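You operate a simulated robot arm through the tools that you are given. There is no shell and no other tool. Be economical: measure what you need, move in short steps, check, and stop when the job is done.

Carry out the task below with a simulated two-armed robot. There is one attempt and no reset: what you move stays moved.

## Task
Swing the funnel stand's arm out, pin it and hang the white funnel in the ring.
Fine: hold the stand while you pull the pin.

Only the result counts: the job must be done as asked and must still hold three seconds after the hand-in. Knocking over, shifting, dropping, spilling or breaking anything else fails it.

## Robot
Two 7-joint arms with fingered hands on one trunk, on a base that drives. Base frame: it is fixed to the floor where the robot stands at the start and does not move with it; the origin is under the middle of the robot, x ahead of it, y to its left, z up; the surface under the hand at the start is at about z = 740. Readings come in mm, degrees, newtons and seconds.
The left shoulder is at the start at [30, 121, 1063], the right one opposite. With the tool pointing down near the work surface each hand reaches from about 140 to 680 mm from the robot's upright axis, wherever it stands, measured 20 degrees to its own side. Places, roughly: funnel stand (29x15x13 cm) [600, 0, 800]; lock pin of the funnel stand [600, 0, 900]; ring of the funnel stand [600, -100, 900]; swing arm of the funnel stand [600, -100, 900]. Payload 4 kg a hand.
The tool frame of a hand sits at the grasp point between the pads (the TCP): z along the fingers, y along the line on which they close. The tips reach 19 mm beyond it. Largest opening 120 mm; the body of the gripper starts 53 mm behind the TCP. The gripper is a hand of 3 fingers: y runs from the thumb to the fingers, the wrist lies at [0, 0, -219] in the tool frame, and closing takes about 1.5 s.
Orientation is that of the tool frame in the base frame, as [roll, pitch, yaw] about the fixed x, y, z axes, in that order (R = Rz(yaw) Ry(pitch) Rx(roll)). With the fingers straight down and closing along the base's y, the tool's x points along the base's -x, its y along +y and its z along -z.

## Interface
- The arms move only by the tool nudge_tool. It takes "left_plan", "right_plan" or both (then of equal length, played together; a hand with none holds still); each is a list of rows, each an object (a shift or turn left out is 0, a gripper value left out holds the last) with "grip": the finger opening in mm, from 0 to 120; "offset": the shift along the tool's x, y, z in mm, a list of three; "delta_rot": the turn, a rotation vector about the tool's x, y, z in degrees, a list of three. In form: [{"grip": grip, "offset": [dx, dy, dz], "delta_rot": [wx, wy, wz]}, ...]. A call has 1 to 20 rows; each row is the pose to reach, as a shift and turn from the pose commanded when the call began, along the tool's axes at that moment. Each row takes 0.2 s and may step no farther than 50 mm and 8.6 degrees from the row before; otherwise, or with a gripper value out of range, the whole call is refused. A pose out of reach is approached as far as the arm can. The call stops where the force on the tool passes 40 N (or 10 N more than at its start, if that is more) or the arm is blocked; 0.2 s more then pass. The fingers move at their own pace (about 72 mm/s each) and stop on an object; they squeeze with about 32 N. The grip force told is the motor's: it shows also when the fingers shut on nothing. Time passes only in rows, and 0.2 s behind the last, so rows that repeat a pose let the fingers close. It gives the time, the measured TCP pose, the force on the tool (base axes), the opening and the grip force at its end, in the units of the frame above (readings bear some noise), with the torque about the TCP (base axes, N m) and any sound that the robot's microphone picked up, and new pictures: "show" is both (left out), scene, wrist or none (wrist: the cameras of the hands that moved).
- Cameras (640 x 400 px; columns grow to the right, rows downward): "scene" is now at [58.4, -24.4, 1612.9]; the picture's right is [-0.20, -0.98, 0.00], its down [-0.74, 0.15, -0.65] and it looks along [0.64, -0.13, -0.76] (base axes); focal length 255 px, centre (320, 200). "left" rides on the left gripper at [-66, -4, -79] in its tool frame; the picture's right is [0.05, -1.00, 0.00], its down [0.76, 0.04, -0.64] and it looks along [0.64, 0.03, 0.77] (tool axes); focal length 251 px, centre (320, 200). "right" rides on the right gripper at [66, -4, -79] in its tool frame; the picture's right is [0.05, 1.00, 0.00], its down [-0.76, 0.04, -0.64] and it looks along [-0.64, 0.04, 0.77] (tool axes); focal length 251 px, centre (320, 200). There is no depth. A picture from a camera that has moved, and an enlarged one, comes with that camera's place and axes in the base frame and with its lens. The place of the scene camera against the robot may be out by one fixed shift of up to 12 mm in any direction.
- lift_body(by): slides the trunk up (or, below 0, down) by that many mm; the arms and the scene camera ride with it, the base frame stays. It gives what a move gives, with no picture.
- roll_base(legs): drives the robot by 1 to 6 legs, each [ahead, turn to the left] in mm and degrees, along the robot's own axes; the way and the turn of a leg run together, so that a leg with both is an arc; at most 1500 mm and 180 degrees a leg. The arms and the cameras ride along, it lands a little off, and it stops where it bumps. It gives what a move gives, and a new picture of the scene camera.
- set_grasp(shape, hand): the hand has 3 fingers and takes this shape, open, in about a second: jaw (thumb against the fingers, like two jaws); tri (thumb and two fingers); tip (a fingertip pinch); poke (one finger out to press); point (the index stretched); flat (the hand flat); cup (the hand cupped); fist (a fist). The gripper value then closes the fingers along that shape, each until it touches; the sizes above hold for jaw. It gives what a move gives, with no picture.
- pan_tilt(pan, tilt): turns the head with the scene camera to pan (to the left, within 120 degrees either way) and tilt (down, from -29 to 69), counted from straight ahead of the robot. It gives what a move gives, and a new picture of the scene camera.
- enlarge(camera, box): a new picture of the part [left, top, right, bottom] of that camera's present view, enlarged. No time passes.
- job_done(): hands the job in; it is judged then, once.

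Go step by step. Nothing tells you exact positions but the pictures and the camera data: compare them with the known pose of the tool, close in by small moves and look again before you grip or let go. The budget is 120 turns and 260 pictures, counting those below and the enlarged ones. Unless the task says otherwise, let go and move clear before handing in.

The tools are called after ">>>" as name(argument=value, ...) on one line, values as JSON. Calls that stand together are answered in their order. nudge_tool: Moves the arms, as the interface text tells. Its arguments: {"type":"object","properties":{"left_plan":{"type":"array","items":{"type":"object","properties":{"grip":{"type":"number"},"offset":{"type":"array","items":{"type":"number"}},"delta_rot":{"type":"array","items":{"type":"number"}}}}},"right_plan":{"type":"array","items":{"type":"object","properties":{"grip":{"type":"number"},"offset":{"type":"array","items":{"type":"number"}},"delta_rot":{"type":"array","items":{"type":"number"}}}}},"show":{"type":"string","enum":["both","scene","wrist","none"]}},"required":[]} The other tools are called the same way: lift_body (by) slides the trunk up or down; set_grasp (shape, hand) gives the hand a shape; roll_base (legs) drives the base; pan_tilt (pan, tilt) turns the head that bears the scene camera; enlarge (camera, box) takes an enlarged picture of a part of a camera's view; job_done () hands the job in.

At the start:

```text
t: 0.0
left_tcp_pos: [440.0, 68.2, 1202.6]
left_tool_rot: [-180.0, 0.0, -179.5]
left_ft_force: [0.1, -0.3, 0.1]
left_torque: [0.02, 0.01, 0.03]
left_opening: 120.0
left_grip_force: 0.0
left_shape: jaw
right_tcp_pos: [361.2, -320.8, 1242.9]
right_tool_rot: [180.0, 0.0, -179.5]
right_ft_force: [-0.4, -0.2, -0.3]
right_torque: [0.0, 0.01, 0.03]
right_opening: 119.7
right_grip_force: 0.1
right_shape: jaw
trunk travel left (down, up): [-275.0, 265.0]
robot x, y, heading: [-3.1, -2.4, -0.1]
head pan, tilt: [-11.5, 49.2]
```

scene: 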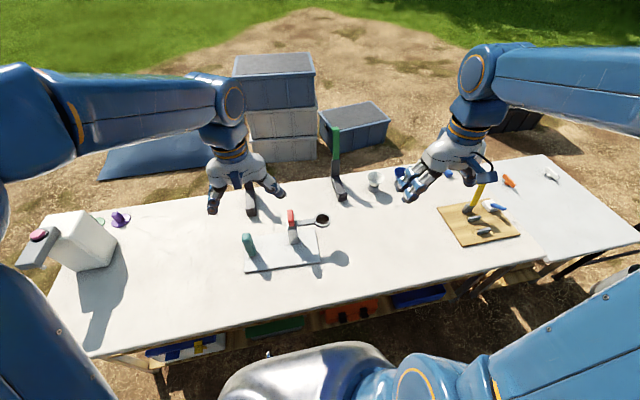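
right: 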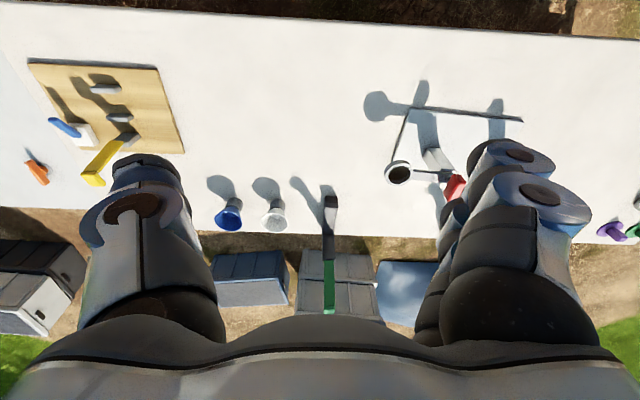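
left: 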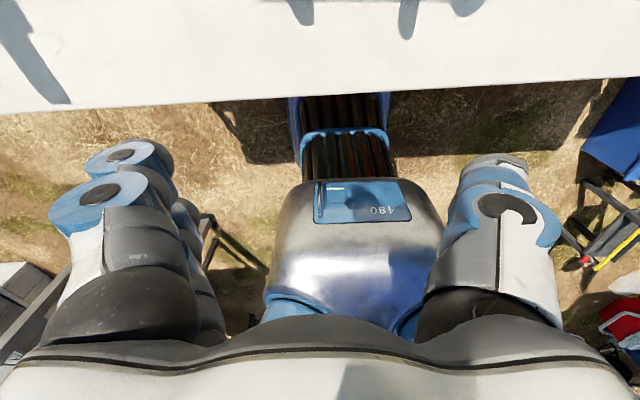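

I see the funnel stand in the middle of the table with a red post and a ring arm, and white and blue funnels behind it. I'll look closer first.

>>> enlarge(camera="scene", box=[225, 190, 365, 280])

>>> enlarge(camera="scene", box=[320, 120, 460, 210])

>>> enlarge(camera="right", box=[340, 60, 540, 220])

```text
4.44 times, centred on (295, 235) of scene
camera zoom: at [58.4, -24.4, 1612.9], right [-0.2, -0.98, 0.0], down [-0.74, 0.15, -0.65], along [0.64, -0.13, -0.76], focal length 1133 px, centre (431, 44)
```

zoom: 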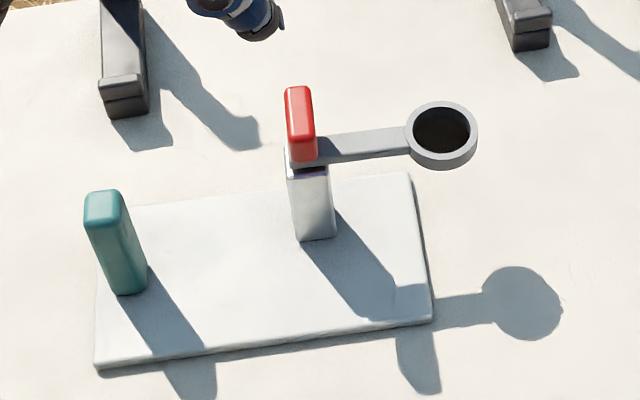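

```text
4.44 times, centred on (390, 165) of scene
camera zoom: at [58.4, -24.4, 1612.9], right [-0.2, -0.98, 0.0], down [-0.74, 0.15, -0.65], along [0.64, -0.13, -0.76], focal length 1133 px, centre (9, 356)
```

zoom: 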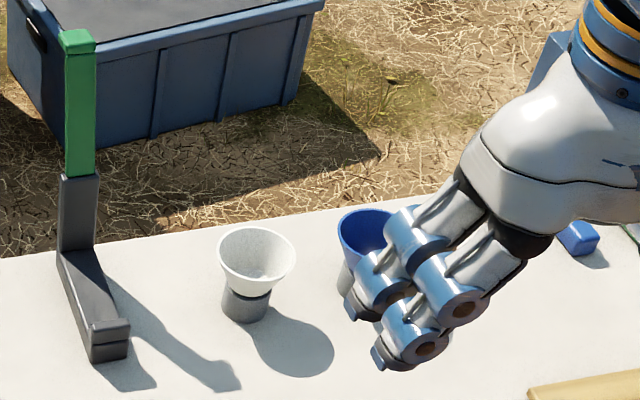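

```text
2.50 times, centred on (440, 140) of right
camera zoom: at [296.0, -325.0, 1321.9], right [-0.06, 1.0, 0.0], down [0.76, 0.05, 0.64], along [0.64, 0.04, -0.77], focal length 629 px, centre (20, 350)
```

zoom: 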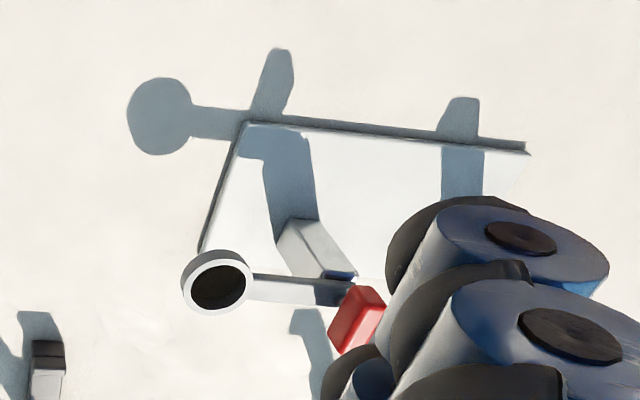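

>>> nudge_tool(right_plan=[{"offset": [-25, 25, 20]}, {"offset": [-50, 50, 40]}, {"offset": [-75, 75, 60]}, {"offset": [-100, 100, 80]}, {"offset": [-110, 125, 100]}, {"offset": [-110, 150, 120]}])

```text
t: 1.4
left_tcp_pos: [443.7, 68.5, 1201.2]
left_tool_rot: [179.9, 0.0, -179.5]
left_ft_force: [-0.3, 0.4, 0.8]
left_torque: [-0.02, 0.01, 0.0]
left_opening: 120.1
left_grip_force: 0.1
left_shape: jaw
right_tcp_pos: [468.7, -168.1, 1125.4]
right_tool_rot: [179.9, 0.0, -179.4]
right_ft_force: [0.4, 0.5, -0.5]
right_torque: [-0.01, -0.01, -0.01]
right_opening: 119.9
right_grip_force: 0.1
right_shape: jaw
trunk travel left (down, up): [-275.0, 265.0]
robot x, y, heading: [1.7, -2.5, 0.3]
head pan, tilt: [-11.5, 49.2]
camera scene: at [59.4, -23.7, 1612.8], right [-0.2, -0.98, 0.0], down [-0.74, 0.15, -0.65], along [0.64, -0.13, -0.76], focal length 255 px, centre (320, 200)
camera right: at [405.0, -171.8, 1204.0], right [-0.06, 1.0, 0.0], down [0.76, 0.05, 0.64], along [0.64, 0.04, -0.77], focal length 251 px, centre (320, 200)
```

scene: 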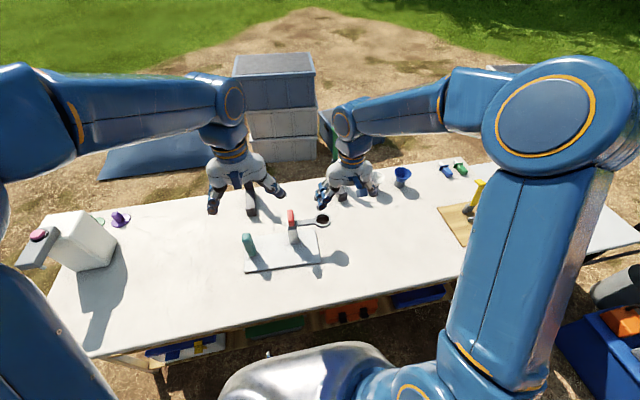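
right: 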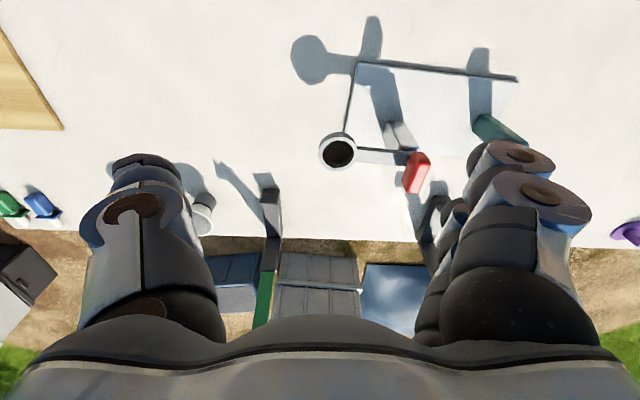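

>>> nudge_tool(right_plan=[{"offset": [0, 0, 0]}, {"offset": [-5, 20, 20]}, {"offset": [-10, 50, 40]}, {"offset": [-15, 70, 60]}, {"offset": [-20, 90, 80]}], left_plan=[{"offset": [0, 40, 0]}, {"offset": [0, 70, 20]}, {"offset": [-20, 90, 40]}, {"offset": [-40, 100, 60]}, {"offset": [-50, 100, 80]}], show="wrist")

```text
t: 2.6
left_tcp_pos: [490.3, 166.6, 1122.3]
left_tool_rot: [180.0, 0.0, -179.5]
left_ft_force: [-0.6, -0.7, -0.8]
left_torque: [-0.01, 0.01, -0.01]
left_opening: 120.3
left_grip_force: 0.1
left_shape: jaw
right_tcp_pos: [490.2, -78.8, 1042.5]
right_tool_rot: [179.9, -0.1, -179.5]
right_ft_force: [0.5, 0.5, -0.1]
right_torque: [0.02, 0.01, 0.0]
right_opening: 119.8
right_grip_force: 0.0
right_shape: jaw
trunk travel left (down, up): [-275.0, 265.0]
robot x, y, heading: [1.9, 3.1, -0.0]
head pan, tilt: [-11.5, 49.2]
camera right: at [425.3, -81.5, 1121.7], right [-0.06, 1.0, 0.0], down [0.76, 0.05, 0.64], along [0.64, 0.04, -0.77], focal length 251 px, centre (320, 200)
camera left: at [558.0, 163.4, 1200.9], right [-0.05, -1.0, 0.0], down [-0.76, 0.04, 0.64], along [-0.64, 0.03, -0.77], focal length 251 px, centre (320, 200)
```

right: 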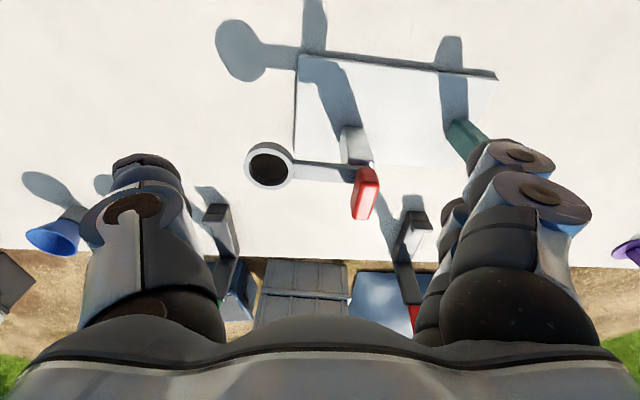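
left: 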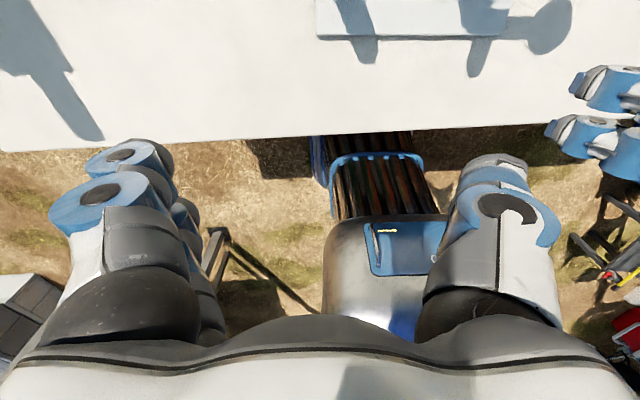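

>>> enlarge(camera="right", box=[230, 100, 430, 230])

>>> enlarge(camera="scene", box=[235, 195, 345, 275])

```text
3.08 times, centred on (330, 165) of right
camera zoom: at [425.3, -81.5, 1121.7], right [-0.06, 1.0, 0.0], down [0.76, 0.05, 0.64], along [0.64, 0.04, -0.77], focal length 774 px, centre (289, 308)
```

zoom: 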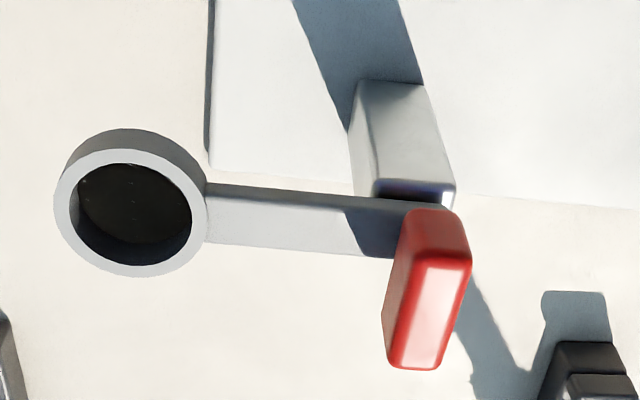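

```text
5.00 times, centred on (290, 235) of scene
camera zoom: at [60.1, -23.6, 1612.8], right [-0.2, -0.98, 0.0], down [-0.74, 0.15, -0.65], along [0.64, -0.13, -0.76], focal length 1274 px, centre (470, 25)
```

zoom: 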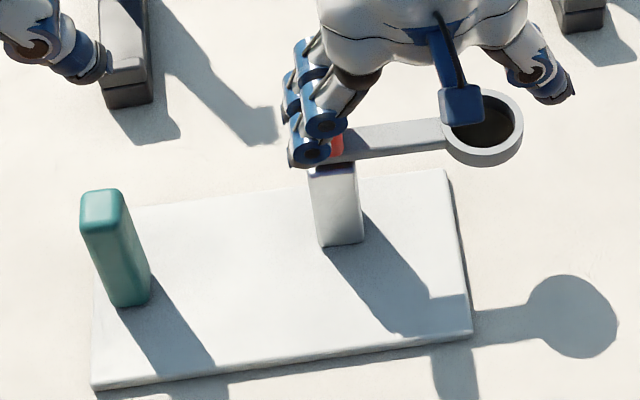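

The pin looks like a T‑handle (long in x) on the post near [605,-19,890]; the teal block near [573,131], with its top at about z 870, is the grip for holding the stand. I'll bring the left hand above the teal block and look.

>>> nudge_tool(left_plan=[{"offset": [-15, -6, 30]}, {"offset": [-30, -12, 60]}, {"offset": [-45, -18, 90]}, {"offset": [-60, -24, 120]}, {"offset": [-75, -30, 150]}, {"offset": [-83, -36, 160]}])

```text
t: 4.0
left_tcp_pos: [573.7, 131.7, 963.3]
left_tool_rot: [-180.0, 0.0, -179.4]
left_ft_force: [0.1, 0.1, -0.2]
left_torque: [0.02, 0.02, -0.01]
left_opening: 120.0
left_grip_force: 0.1
left_shape: jaw
right_tcp_pos: [488.8, -78.6, 1043.8]
right_tool_rot: [-180.0, 0.0, -179.4]
right_ft_force: [-0.8, -0.1, 0.6]
right_torque: [0.03, -0.02, -0.01]
right_opening: 119.8
right_grip_force: 0.1
right_shape: jaw
trunk travel left (down, up): [-275.0, 265.0]
robot x, y, heading: [1.0, 3.1, 0.1]
head pan, tilt: [-11.5, 49.2]
camera scene: at [58.9, -24.6, 1612.9], right [-0.2, -0.98, 0.0], down [-0.74, 0.15, -0.65], along [0.64, -0.13, -0.76], focal length 255 px, centre (320, 200)
camera left: at [639.9, 128.3, 1042.7], right [-0.05, -1.0, 0.0], down [-0.76, 0.03, 0.64], along [-0.64, 0.03, -0.77], focal length 251 px, centre (320, 200)
```

scene: 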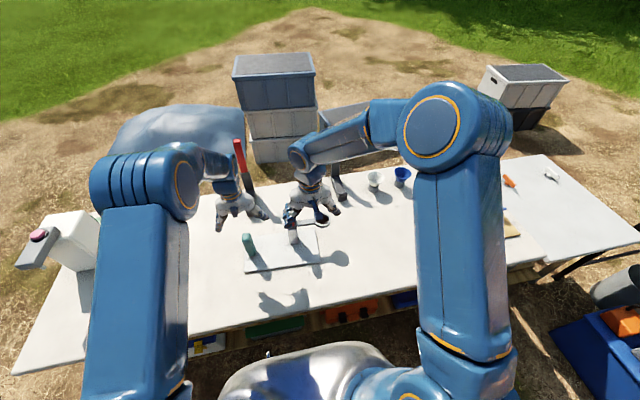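
left: 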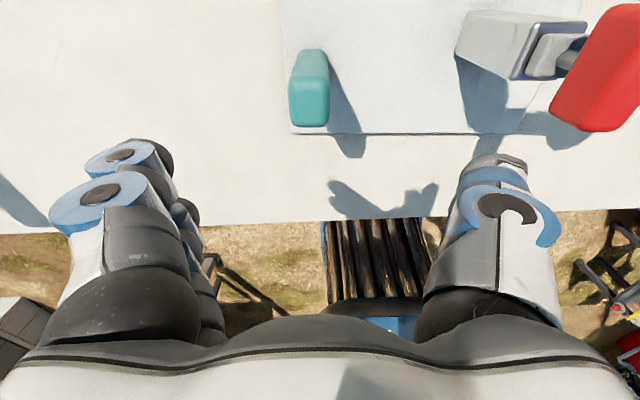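

>>> enlarge(camera="left", box=[440, 0, 640, 140])

>>> enlarge(camera="left", box=[260, 20, 380, 150])

```text
2.86 times, centred on (540, 70) of left
camera zoom: at [639.9, 128.3, 1042.7], right [-0.05, -1.0, 0.0], down [-0.76, 0.03, 0.64], along [-0.64, 0.03, -0.77], focal length 718 px, centre (-309, 571)
```

zoom: 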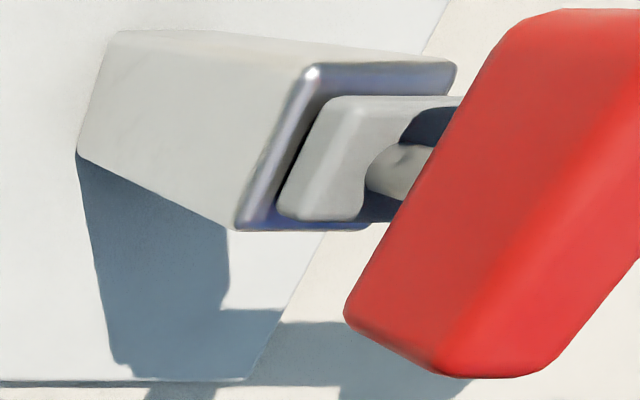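

```text
3.08 times, centred on (320, 85) of left
camera zoom: at [639.9, 128.3, 1042.7], right [-0.05, -1.0, 0.0], down [-0.76, 0.03, 0.64], along [-0.64, 0.03, -0.77], focal length 774 px, centre (320, 554)
```

zoom: 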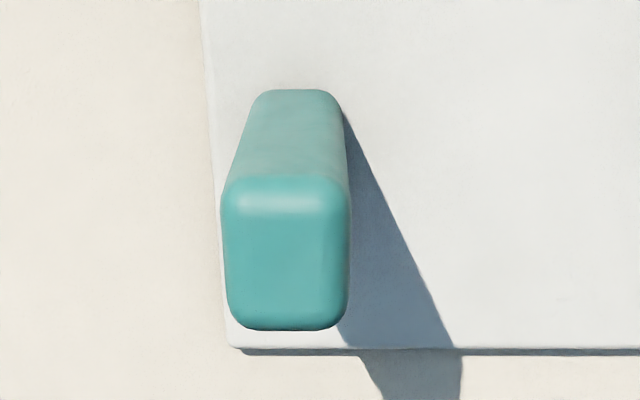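

The teal grip is centred near [580,139] with its top at z≈870, and the pin handle is near [600,-21] spanning z≈889–918. I'll lower the left hand around the teal grip, still open.

>>> nudge_tool(left_plan=[{"offset": [-6, 8, 20]}, {"offset": [-6, 8, 45]}, {"offset": [-6, 8, 70]}, {"offset": [-6, 8, 95]}, {"offset": [-6, 8, 110]}, {"offset": [-6, 8, 121]}])

```text
t: 5.4
left_tcp_pos: [580.8, 140.0, 840.7]
left_tool_rot: [179.9, 0.0, -179.5]
left_ft_force: [-0.3, -0.1, 0.7]
left_torque: [-0.03, 0.0, 0.05]
left_opening: 120.0
left_grip_force: 0.1
left_shape: jaw
right_tcp_pos: [489.6, -78.5, 1043.4]
right_tool_rot: [179.9, -0.1, -179.5]
right_ft_force: [0.2, -0.1, 0.5]
right_torque: [-0.01, -0.01, 0.02]
right_opening: 119.8
right_grip_force: 0.1
right_shape: jaw
trunk travel left (down, up): [-275.0, 265.0]
robot x, y, heading: [-1.9, 2.0, 0.0]
head pan, tilt: [-11.5, 49.2]
camera scene: at [59.0, -24.4, 1612.9], right [-0.2, -0.98, 0.0], down [-0.74, 0.15, -0.65], along [0.64, -0.13, -0.76], focal length 255 px, centre (320, 200)
camera left: at [647.0, 136.0, 920.6], right [-0.05, -1.0, 0.0], down [-0.76, 0.03, 0.64], along [-0.64, 0.03, -0.77], focal length 251 px, centre (320, 200)
```

scene: 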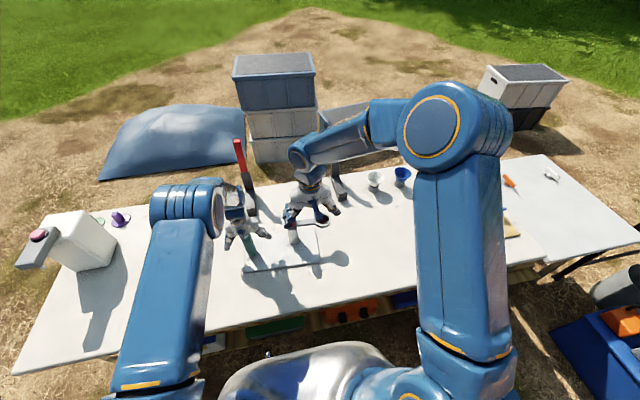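
left: 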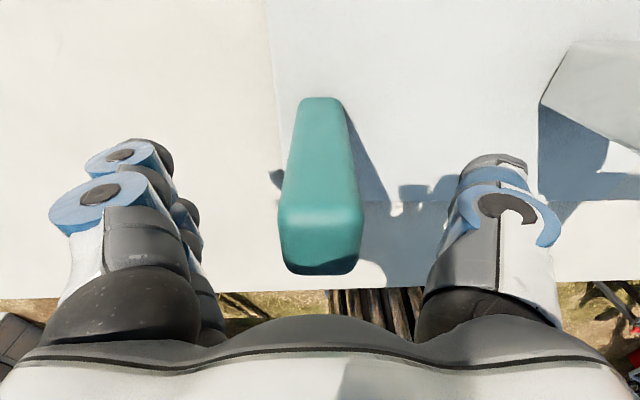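

>>> nudge_tool(left_plan=[{"grip": 60}, {"grip": 20}, {"grip": 10}, {"grip": 10}, {"grip": 10}, {"grip": 10}, {"grip": 10}, {"grip": 10}, {"grip": 10}], right_plan=[{"offset": [-20, 10, 10]}, {"offset": [-40, 20, 20]}, {"offset": [-60, 30, 30]}, {"offset": [-80, 40, 40]}, {"offset": [-100, 50, 50]}, {"offset": [-110, 57, 60]}, {"offset": [-110, 57, 65]}, {"offset": [-110, 57, 70]}, {"offset": [-110, 57, 70]}], show="wrist")

```text
t: 7.4
left_tcp_pos: [579.5, 140.3, 841.1]
left_tool_rot: [-179.9, -0.1, -179.5]
left_ft_force: [-0.4, -0.5, -0.4]
left_torque: [0.04, -0.02, -0.05]
left_opening: 24.7
left_grip_force: 31.8
left_shape: jaw
right_tcp_pos: [599.9, -22.4, 974.4]
right_tool_rot: [180.0, 0.0, -179.4]
right_ft_force: [0.0, 0.0, 0.4]
right_torque: [-0.01, -0.03, 0.01]
right_opening: 119.8
right_grip_force: 0.2
right_shape: jaw
trunk travel left (down, up): [-275.0, 265.0]
robot x, y, heading: [-0.6, -0.3, -0.0]
head pan, tilt: [-11.5, 49.2]
camera right: at [534.6, -25.9, 1052.2], right [-0.06, 1.0, 0.0], down [0.76, 0.05, 0.64], along [0.64, 0.04, -0.77], focal length 251 px, centre (320, 200)
camera left: at [646.8, 135.9, 920.8], right [-0.05, -1.0, 0.0], down [-0.76, 0.03, 0.64], along [-0.64, 0.03, -0.77], focal length 251 px, centre (320, 200)
```

right: 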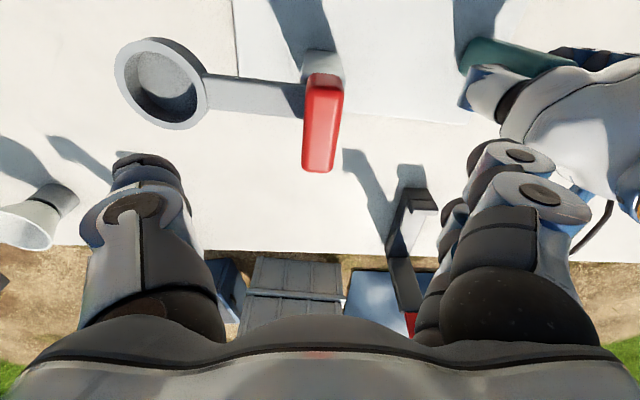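
left: 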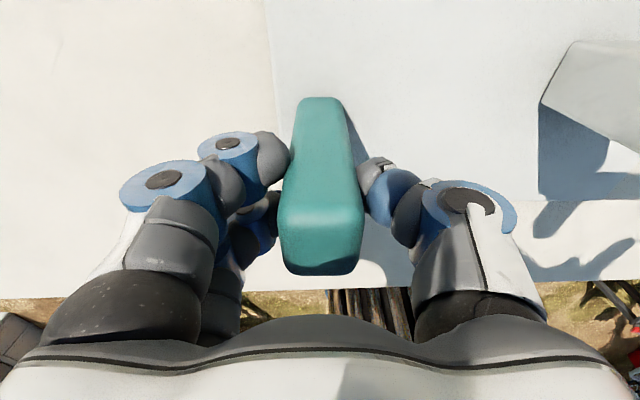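

>>> nudge_tool(right_plan=[{"grip": 70, "offset": [1, 1, 10]}, {"grip": 70, "offset": [2, 1, 20]}, {"grip": 70, "offset": [2, 1, 35]}, {"grip": 70, "offset": [2, 1, 50]}, {"grip": 70, "offset": [2, 1, 62]}, {"grip": 70, "offset": [2, 1, 70]}])

```text
t: 8.8
left_tcp_pos: [581.1, 139.8, 841.5]
left_tool_rot: [-179.9, 0.0, -179.5]
left_ft_force: [-0.4, 0.0, -0.3]
left_torque: [0.05, 0.01, -0.05]
left_opening: 24.9
left_grip_force: 32.3
left_shape: jaw
right_tcp_pos: [596.7, -20.3, 901.9]
right_tool_rot: [-179.9, 0.0, -179.5]
right_ft_force: [0.5, 0.0, -0.9]
right_torque: [0.0, 0.03, 0.01]
right_opening: 70.8
right_grip_force: 0.0
right_shape: jaw
trunk travel left (down, up): [-275.0, 265.0]
robot x, y, heading: [1.7, 4.5, -0.2]
head pan, tilt: [-11.5, 49.2]
camera scene: at [59.1, -24.3, 1612.9], right [-0.2, -0.98, 0.0], down [-0.74, 0.15, -0.65], along [0.64, -0.13, -0.76], focal length 255 px, centre (320, 200)
camera right: at [531.0, -24.7, 980.8], right [-0.06, 1.0, 0.0], down [0.76, 0.05, 0.64], along [0.64, 0.04, -0.77], focal length 251 px, centre (320, 200)
```

scene: 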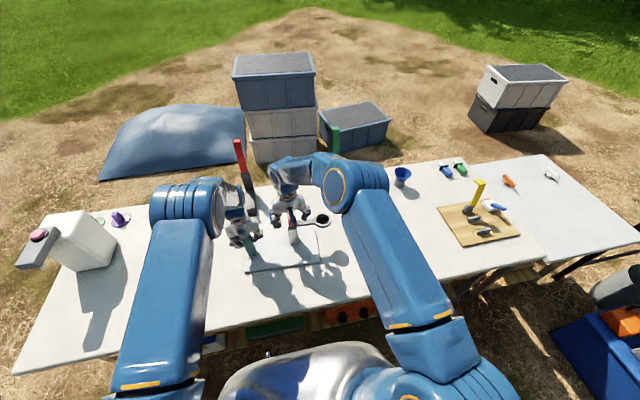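
right: 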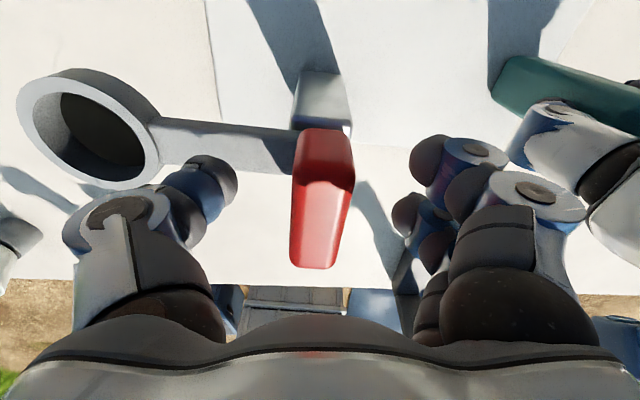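

>>> nudge_tool(right_plan=[{"grip": 30}, {"grip": 5}, {"grip": 5}, {"grip": 5}, {"grip": 5}, {"grip": 5}, {"grip": 5}], show="wrist")

```text
t: 10.4
left_tcp_pos: [581.0, 140.9, 840.0]
left_tool_rot: [-179.9, 0.1, -179.5]
left_ft_force: [-0.1, 0.6, 0.2]
left_torque: [0.05, 0.0, -0.03]
left_opening: 24.9
left_grip_force: 32.2
left_shape: jaw
right_tcp_pos: [596.1, -21.2, 903.1]
right_tool_rot: [-180.0, 0.0, -179.5]
right_ft_force: [0.9, -0.1, -0.1]
right_torque: [0.03, 0.0, 0.0]
right_opening: 16.2
right_grip_force: 31.6
right_shape: jaw
trunk travel left (down, up): [-275.0, 265.0]
robot x, y, heading: [-1.9, 0.4, -0.0]
head pan, tilt: [-11.5, 49.2]
camera right: at [531.1, -24.6, 981.1], right [-0.06, 1.0, 0.0], down [0.76, 0.05, 0.64], along [0.64, 0.04, -0.77], focal length 251 px, centre (320, 200)
```

right: 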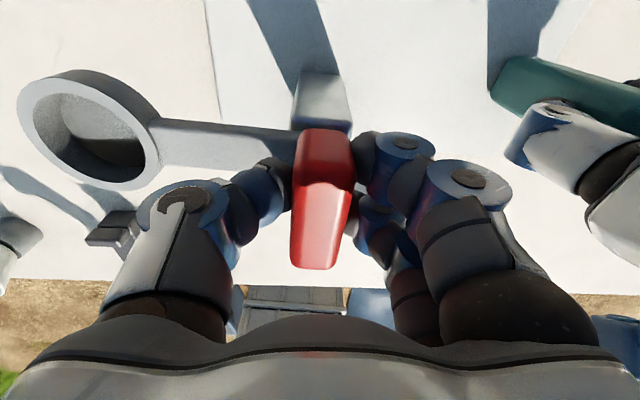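

Both grips hold. Now I pull the pin straight up slowly and watch the force.

>>> nudge_tool(right_plan=[{"offset": [0, 0, -3]}, {"offset": [0, 0, -6]}, {"offset": [0, 0, -10]}, {"offset": [0, 0, -15]}, {"offset": [0, 0, -20]}], show="wrist")

```text
t: 11.6
left_tcp_pos: [580.9, 139.2, 842.0]
left_tool_rot: [-180.0, 0.0, -179.5]
left_ft_force: [1.4, -6.8, 2.8]
left_torque: [-0.09, -0.04, 0.0]
left_opening: 25.0
left_grip_force: 31.5
left_shape: jaw
right_tcp_pos: [596.6, -19.3, 922.7]
right_tool_rot: [180.0, -0.1, -179.4]
right_ft_force: [-1.2, 6.4, -5.7]
right_torque: [0.09, -0.02, -0.01]
right_opening: 15.6
right_grip_force: 31.8
right_shape: jaw
trunk travel left (down, up): [-275.0, 265.0]
robot x, y, heading: [-0.0, -1.1, -0.2]
head pan, tilt: [-11.5, 49.2]
camera right: at [531.6, -24.0, 1001.5], right [-0.06, 1.0, 0.0], down [0.76, 0.05, 0.64], along [0.64, 0.04, -0.77], focal length 251 px, centre (320, 200)
```

right: 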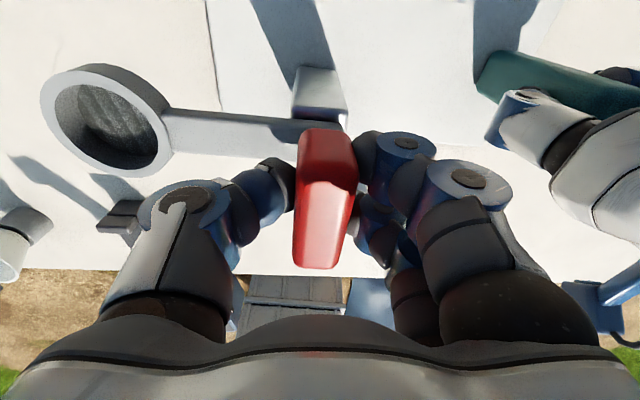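

>>> nudge_tool(right_plan=[{"offset": [0, 0, -5]}, {"offset": [0, 0, -10]}, {"offset": [0, 0, -15]}, {"offset": [0, 0, -20]}, {"offset": [0, 0, -30]}, {"offset": [0, 0, -40]}])

>>> enlarge(camera="scene", box=[225, 170, 365, 280])

>>> enlarge(camera="left", box=[440, 0, 640, 140])

```text
t: 13.0
left_tcp_pos: [582.9, 135.7, 843.7]
left_tool_rot: [-179.7, 0.3, -179.7]
left_ft_force: [1.4, -25.8, 28.0]
left_torque: [-0.92, -0.03, -0.09]
left_opening: 28.6
left_grip_force: 31.7
left_shape: jaw
right_tcp_pos: [592.9, -18.8, 961.8]
right_tool_rot: [179.9, -0.3, -179.3]
right_ft_force: [-1.9, 27.6, -30.4]
right_torque: [-0.13, -0.07, -0.02]
right_opening: 12.7
right_grip_force: 31.6
right_shape: jaw
trunk travel left (down, up): [-275.0, 265.0]
robot x, y, heading: [-2.4, -2.6, 0.0]
head pan, tilt: [-11.5, 49.2]
camera scene: at [58.9, -24.3, 1612.9], right [-0.2, -0.98, 0.0], down [-0.74, 0.15, -0.65], along [0.64, -0.13, -0.76], focal length 255 px, centre (320, 200)
camera right: at [529.5, -22.4, 1040.9], right [-0.07, 1.0, 0.0], down [0.77, 0.05, 0.64], along [0.64, 0.04, -0.77], focal length 251 px, centre (320, 200)
```

scene: 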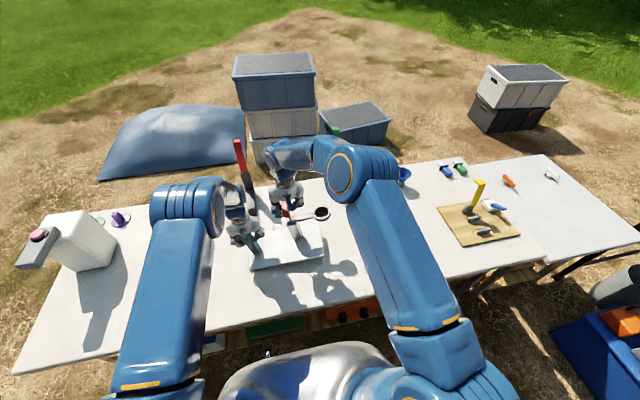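
right: 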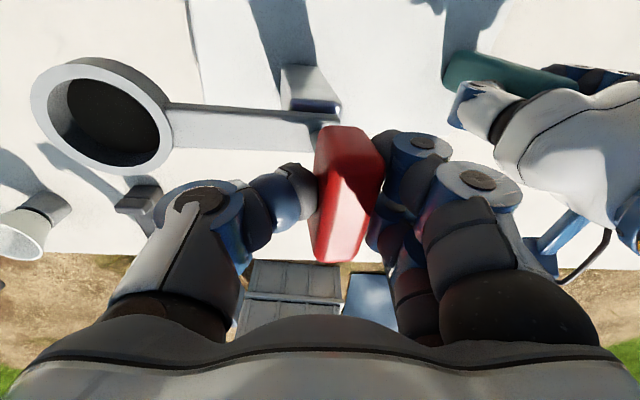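

```text
3.64 times, centred on (295, 225) of scene
camera zoom: at [58.9, -24.3, 1612.9], right [-0.2, -0.98, 0.0], down [-0.74, 0.15, -0.65], along [0.64, -0.13, -0.76], focal length 927 px, centre (411, 109)
```

zoom: 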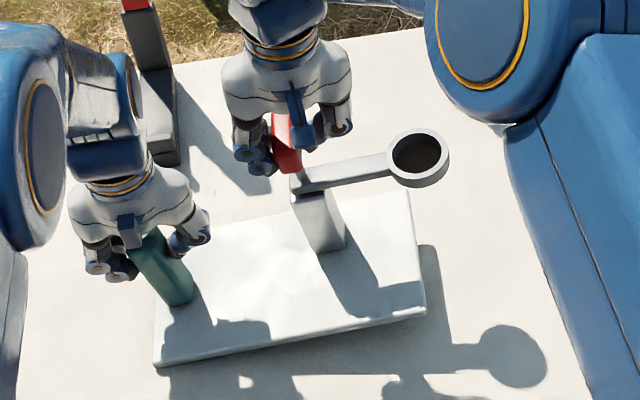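

```text
2.86 times, centred on (540, 70) of left
camera zoom: at [648.4, 131.9, 923.4], right [-0.05, -1.0, 0.01], down [-0.77, 0.04, 0.64], along [-0.64, 0.03, -0.77], focal length 718 px, centre (-309, 571)
```

zoom: 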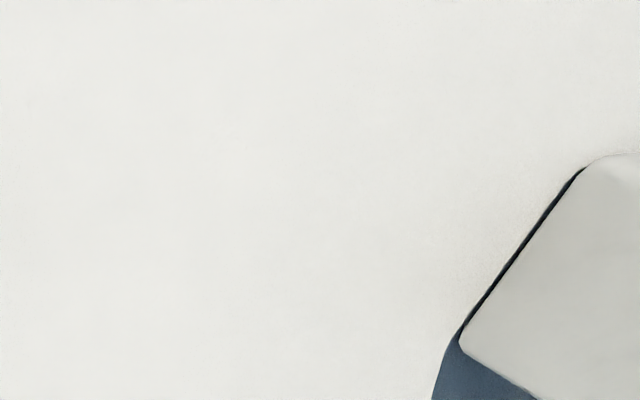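

The pull is lifting the right end of the stand along with the pin, so the grip at the teal end isn't enough. I'll lower it back gently.

>>> nudge_tool(right_plan=[{"offset": [0, 0, 8]}, {"offset": [0, 0, 16]}, {"offset": [0, 0, 24]}, {"offset": [0, 0, 32]}, {"offset": [0, 0, 38]}], show="wrist")

>>> enlarge(camera="scene", box=[225, 170, 365, 280])

```text
t: 14.2
left_tcp_pos: [579.4, 143.0, 839.8]
left_tool_rot: [179.8, -0.2, -179.4]
left_ft_force: [-0.5, 1.6, 0.7]
left_torque: [0.1, 0.0, 0.0]
left_opening: 25.6
left_grip_force: 31.8
left_shape: jaw
right_tcp_pos: [598.8, -22.7, 927.3]
right_tool_rot: [-180.0, 0.2, -179.6]
right_ft_force: [-0.2, -1.1, 4.2]
right_torque: [0.08, -0.02, 0.01]
right_opening: 15.9
right_grip_force: 31.6
right_shape: jaw
trunk travel left (down, up): [-275.0, 265.0]
robot x, y, heading: [-2.2, 1.7, 0.2]
head pan, tilt: [-11.5, 49.2]
camera right: at [533.1, -26.9, 1005.7], right [-0.06, 1.0, 0.0], down [0.76, 0.05, 0.65], along [0.65, 0.04, -0.76], focal length 251 px, centre (320, 200)
```

right: 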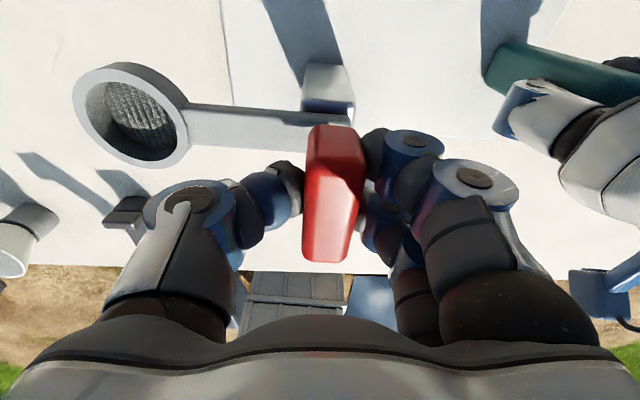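

```text
3.64 times, centred on (295, 225) of scene
camera zoom: at [58.4, -24.4, 1612.9], right [-0.2, -0.98, 0.0], down [-0.74, 0.15, -0.65], along [0.64, -0.13, -0.76], focal length 927 px, centre (411, 109)
```

zoom: 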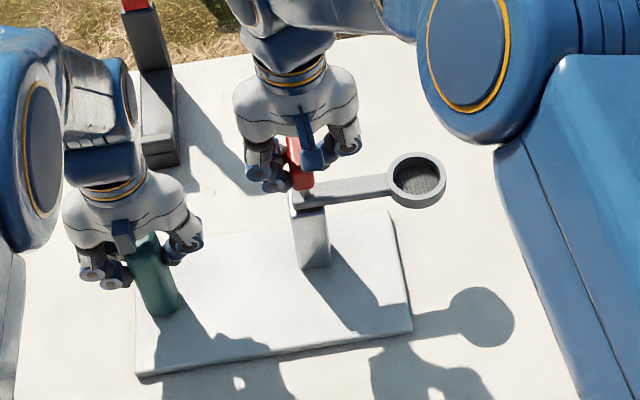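

The stand is flat again and the pin is up about 22 mm; its travel seems limited (captive), and the extra pull lifted the stand. I'll open the right fingers to see whether the pin stays up.

>>> nudge_tool(right_plan=[{"grip": 30}, {"grip": 45}, {"grip": 60}], show="wrist")

>>> enlarge(camera="scene", box=[225, 170, 365, 280])

```text
t: 15.0
left_tcp_pos: [580.3, 141.0, 841.3]
left_tool_rot: [-180.0, 0.1, -179.4]
left_ft_force: [-0.6, 0.4, -2.6]
left_torque: [0.1, 0.01, -0.06]
left_opening: 25.4
left_grip_force: 31.7
left_shape: jaw
right_tcp_pos: [597.2, -21.8, 925.8]
right_tool_rot: [-180.0, -0.1, -179.5]
right_ft_force: [-0.3, 0.7, 0.4]
right_torque: [-0.02, 0.0, 0.03]
right_opening: 59.5
right_grip_force: 0.0
right_shape: jaw
trunk travel left (down, up): [-275.0, 265.0]
robot x, y, heading: [-3.2, -5.8, 0.1]
head pan, tilt: [-11.5, 49.2]
camera right: at [532.0, -25.1, 1004.3], right [-0.06, 1.0, 0.0], down [0.76, 0.05, 0.64], along [0.64, 0.04, -0.77], focal length 251 px, centre (320, 200)
```

right: 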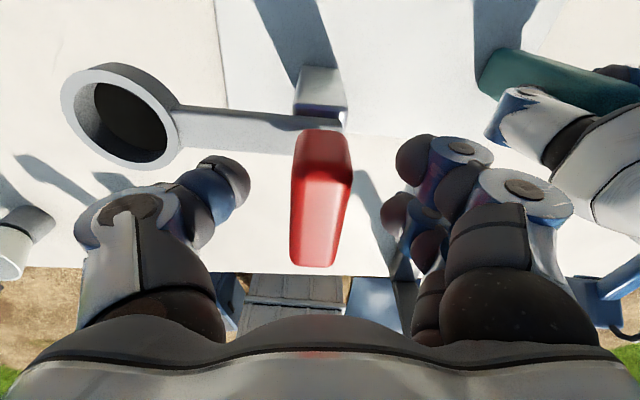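

```text
3.64 times, centred on (295, 225) of scene
camera zoom: at [59.0, -24.3, 1612.8], right [-0.2, -0.98, 0.0], down [-0.74, 0.15, -0.65], along [0.64, -0.13, -0.76], focal length 927 px, centre (411, 109)
```

zoom: 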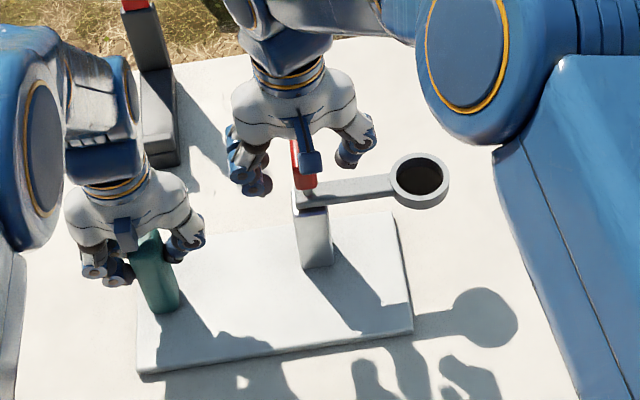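

The pin stays up on its own. The right hand will rise clear, close, and move to the robot side of the ring to push the arm.

>>> nudge_tool(right_plan=[{"offset": [0, 0, -30]}, {"offset": [0, 0, -60]}, {"offset": [0, 0, -85]}, {"offset": [25, -25, -85], "grip": 0}, {"offset": [50, -60, -85]}, {"offset": [80, -95, -85]}, {"offset": [92, -108, -60]}, {"offset": [92, -108, -25]}, {"offset": [92, -108, 10]}, {"offset": [92, -108, 40]}, {"offset": [92, -108, 52]}])

>>> enlarge(camera="scene", box=[225, 170, 365, 280])

```text
t: 17.4
left_tcp_pos: [580.3, 140.8, 840.7]
left_tool_rot: [-179.9, 0.0, -179.5]
left_ft_force: [-0.1, -0.3, -1.7]
left_torque: [0.14, -0.05, 0.01]
left_opening: 25.2
left_grip_force: 32.3
left_shape: jaw
right_tcp_pos: [506.0, -130.4, 872.4]
right_tool_rot: [-179.9, -0.1, -179.6]
right_ft_force: [-0.1, 0.9, -0.2]
right_torque: [-0.02, 0.0, 0.0]
right_opening: 0.1
right_grip_force: 32.2
right_shape: jaw
trunk travel left (down, up): [-275.0, 265.0]
robot x, y, heading: [1.5, 0.1, -0.1]
head pan, tilt: [-11.5, 49.2]
camera scene: at [58.9, -24.4, 1612.9], right [-0.2, -0.98, 0.0], down [-0.74, 0.15, -0.65], along [0.64, -0.13, -0.76], focal length 255 px, centre (320, 200)
camera right: at [440.9, -134.4, 951.4], right [-0.06, 1.0, 0.0], down [0.76, 0.05, 0.64], along [0.64, 0.04, -0.77], focal length 251 px, centre (320, 200)
```

scene: 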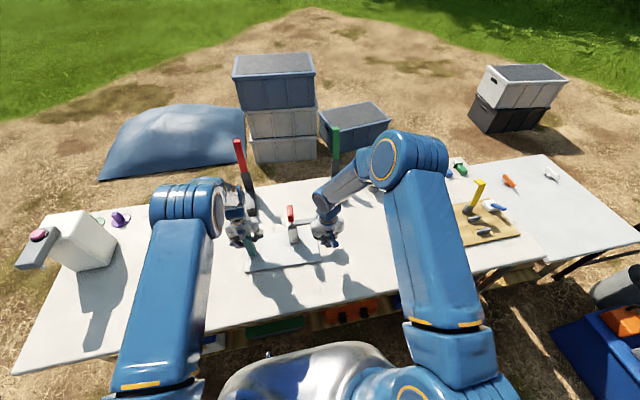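
right: 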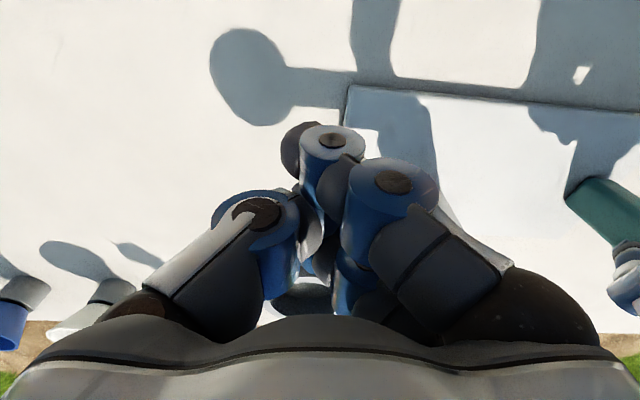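

```text
3.64 times, centred on (295, 225) of scene
camera zoom: at [58.9, -24.4, 1612.9], right [-0.2, -0.98, 0.0], down [-0.74, 0.15, -0.65], along [0.64, -0.13, -0.76], focal length 927 px, centre (411, 109)
```

zoom: 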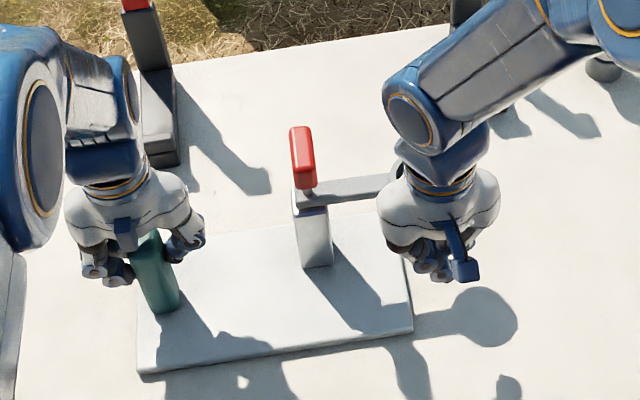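

>>> nudge_tool(right_plan=[{"offset": [-10, 0, 0]}, {"offset": [-20, 0, 0]}, {"offset": [-30, 0, 0]}, {"offset": [-38, 0, 0]}, {"offset": [-44, 0, 0]}, {"offset": [-50, 0, 0]}])

>>> enlarge(camera="scene", box=[225, 170, 365, 280])

```text
t: 18.8
left_tcp_pos: [581.6, 139.8, 841.4]
left_tool_rot: [180.0, 0.0, -179.5]
left_ft_force: [-0.1, 0.5, -1.4]
left_torque: [0.09, -0.01, 0.22]
left_opening: 24.9
left_grip_force: 31.9
left_shape: jaw
right_tcp_pos: [555.3, -130.5, 872.9]
right_tool_rot: [180.0, -0.2, -179.5]
right_ft_force: [-1.5, 0.9, 0.2]
right_torque: [0.0, -0.03, 0.01]
right_opening: 0.2
right_grip_force: 32.2
right_shape: jaw
trunk travel left (down, up): [-275.0, 265.0]
robot x, y, heading: [-1.0, -0.1, 0.4]
head pan, tilt: [-11.5, 49.2]
camera scene: at [58.9, -24.4, 1612.9], right [-0.2, -0.98, 0.0], down [-0.74, 0.15, -0.65], along [0.64, -0.13, -0.76], focal length 255 px, centre (320, 200)
camera right: at [490.4, -134.0, 951.6], right [-0.06, 1.0, 0.0], down [0.76, 0.05, 0.64], along [0.64, 0.04, -0.77], focal length 251 px, centre (320, 200)
```

scene: 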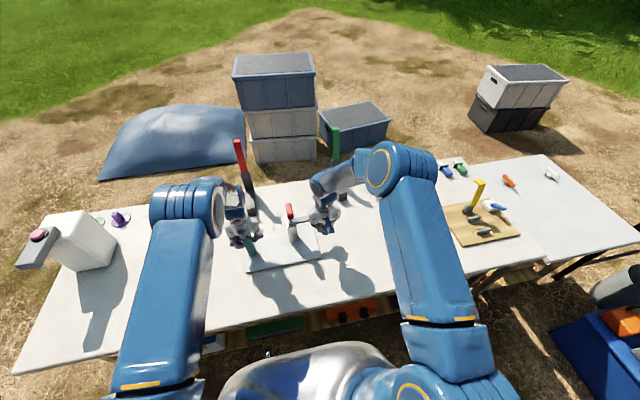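
right: 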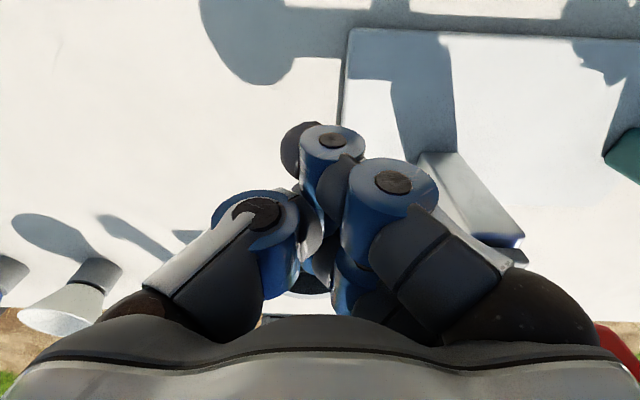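

```text
3.64 times, centred on (295, 225) of scene
camera zoom: at [58.9, -24.4, 1612.9], right [-0.2, -0.98, 0.0], down [-0.74, 0.15, -0.65], along [0.64, -0.13, -0.76], focal length 927 px, centre (411, 109)
```

zoom: 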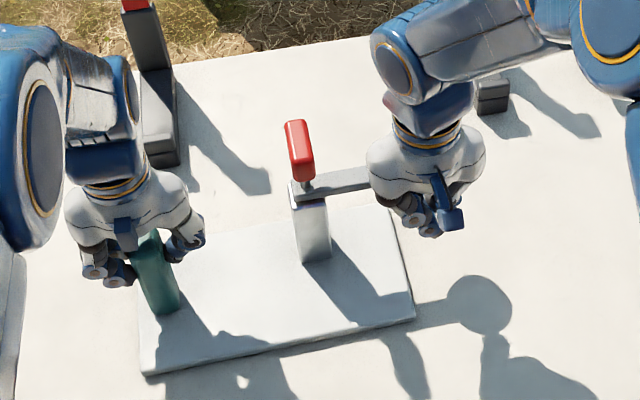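

Pushing toward +x only turned the stand slightly, with no swing visible, so that side looks like a stop. I'll go around the ring and try swinging the other way.

>>> nudge_tool(right_plan=[{"offset": [20, 0, 0]}, {"offset": [30, 0, -30]}, {"offset": [20, 0, -70]}, {"offset": [-20, 0, -95]}, {"offset": [-60, 0, -95]}, {"offset": [-100, 0, -95]}, {"offset": [-112, 0, -60]}, {"offset": [-112, 0, -30]}, {"offset": [-112, 0, 0]}])

>>> enlarge(camera="scene", box=[225, 170, 365, 280])

```text
t: 20.8
left_tcp_pos: [580.2, 140.5, 841.0]
left_tool_rot: [180.0, 0.1, -179.5]
left_ft_force: [0.0, -0.4, -1.4]
left_torque: [0.07, -0.03, -0.01]
left_opening: 25.1
left_grip_force: 31.5
left_shape: jaw
right_tcp_pos: [661.4, -129.6, 875.8]
right_tool_rot: [-179.9, -0.1, -179.4]
right_ft_force: [-0.1, -0.6, -0.3]
right_torque: [0.02, 0.02, -0.02]
right_opening: 0.1
right_grip_force: 32.2
right_shape: jaw
right hand out of reach, approached as far as the arm can: row 9
trunk travel left (down, up): [-275.0, 265.0]
robot x, y, heading: [-2.0, 1.2, 0.1]
head pan, tilt: [-11.5, 49.2]
camera scene: at [58.9, -24.5, 1612.8], right [-0.2, -0.98, 0.0], down [-0.74, 0.15, -0.65], along [0.64, -0.13, -0.76], focal length 255 px, centre (320, 200)
camera right: at [596.4, -132.7, 953.4], right [-0.06, 1.0, 0.0], down [0.76, 0.05, 0.64], along [0.64, 0.04, -0.77], focal length 251 px, centre (320, 200)
```

scene: 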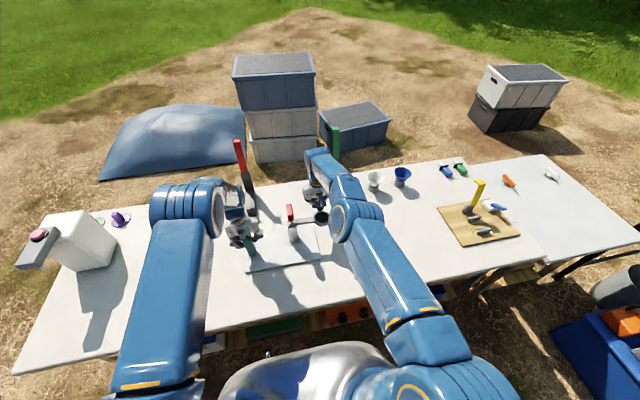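
right: 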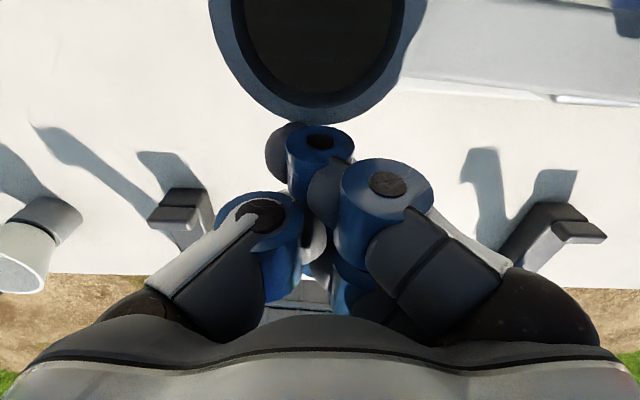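

```text
3.64 times, centred on (295, 225) of scene
camera zoom: at [58.9, -24.5, 1612.8], right [-0.2, -0.98, 0.0], down [-0.74, 0.15, -0.65], along [0.64, -0.13, -0.76], focal length 927 px, centre (411, 109)
```

zoom: 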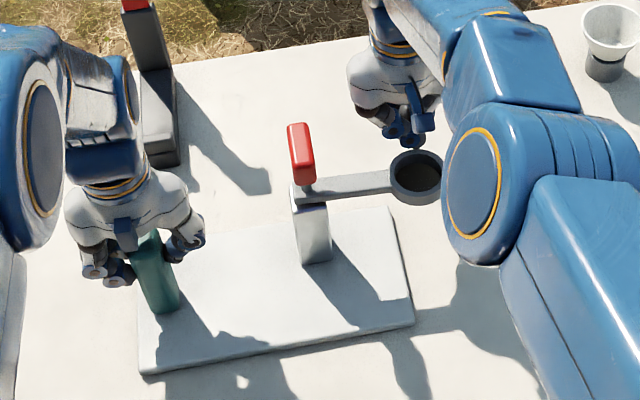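

>>> nudge_tool(right_plan=[{"offset": [10, 0, 0]}, {"offset": [20, 0, 0]}, {"offset": [30, 0, 0]}, {"offset": [40, 0, 0]}, {"offset": [50, 0, 0]}, {"offset": [58, 0, 0]}])

>>> enlarge(camera="scene", box=[225, 170, 365, 280])

```text
t: 22.2
left_tcp_pos: [580.4, 139.9, 841.8]
left_tool_rot: [-179.9, 0.0, -179.4]
left_ft_force: [0.0, 0.1, -2.2]
left_torque: [0.06, -0.04, 0.0]
left_opening: 24.9
left_grip_force: 32.4
left_shape: jaw
right_tcp_pos: [604.1, -127.9, 873.8]
right_tool_rot: [180.0, 0.0, -179.5]
right_ft_force: [-0.8, -0.5, -0.3]
right_torque: [0.03, 0.0, 0.03]
right_opening: 0.0
right_grip_force: 32.1
right_shape: jaw
trunk travel left (down, up): [-275.0, 265.0]
robot x, y, heading: [-1.9, 2.4, 0.2]
head pan, tilt: [-11.5, 49.2]
camera scene: at [58.8, -24.4, 1612.9], right [-0.2, -0.98, 0.0], down [-0.74, 0.15, -0.65], along [0.64, -0.13, -0.76], focal length 255 px, centre (320, 200)
camera right: at [539.4, -132.7, 952.8], right [-0.06, 1.0, 0.0], down [0.76, 0.05, 0.64], along [0.64, 0.04, -0.77], focal length 251 px, centre (320, 200)
```

scene: 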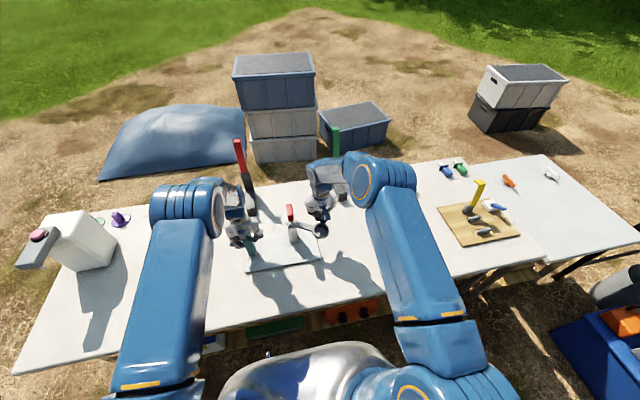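
right: 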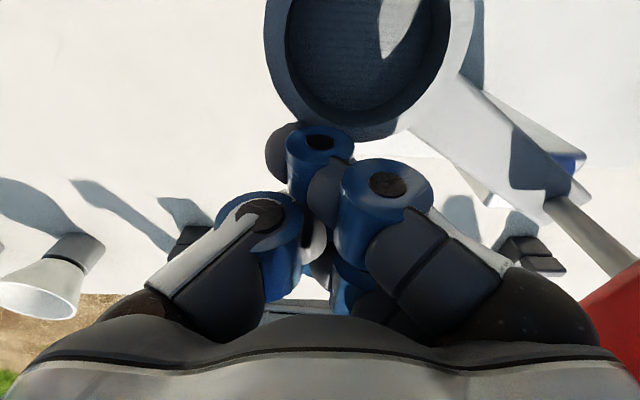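

```text
3.64 times, centred on (295, 225) of scene
camera zoom: at [58.8, -24.4, 1612.9], right [-0.2, -0.98, 0.0], down [-0.74, 0.15, -0.65], along [0.64, -0.13, -0.76], focal length 927 px, centre (411, 109)
```

zoom: 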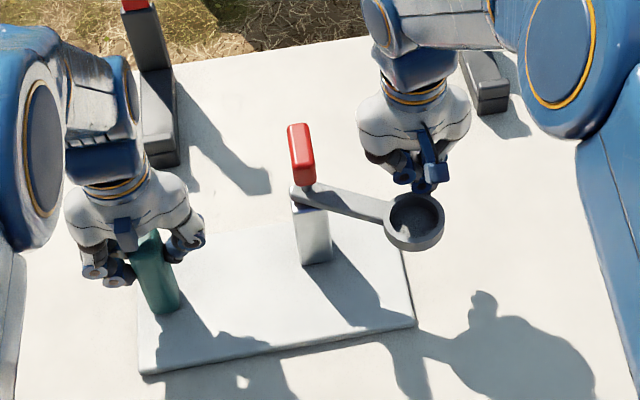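

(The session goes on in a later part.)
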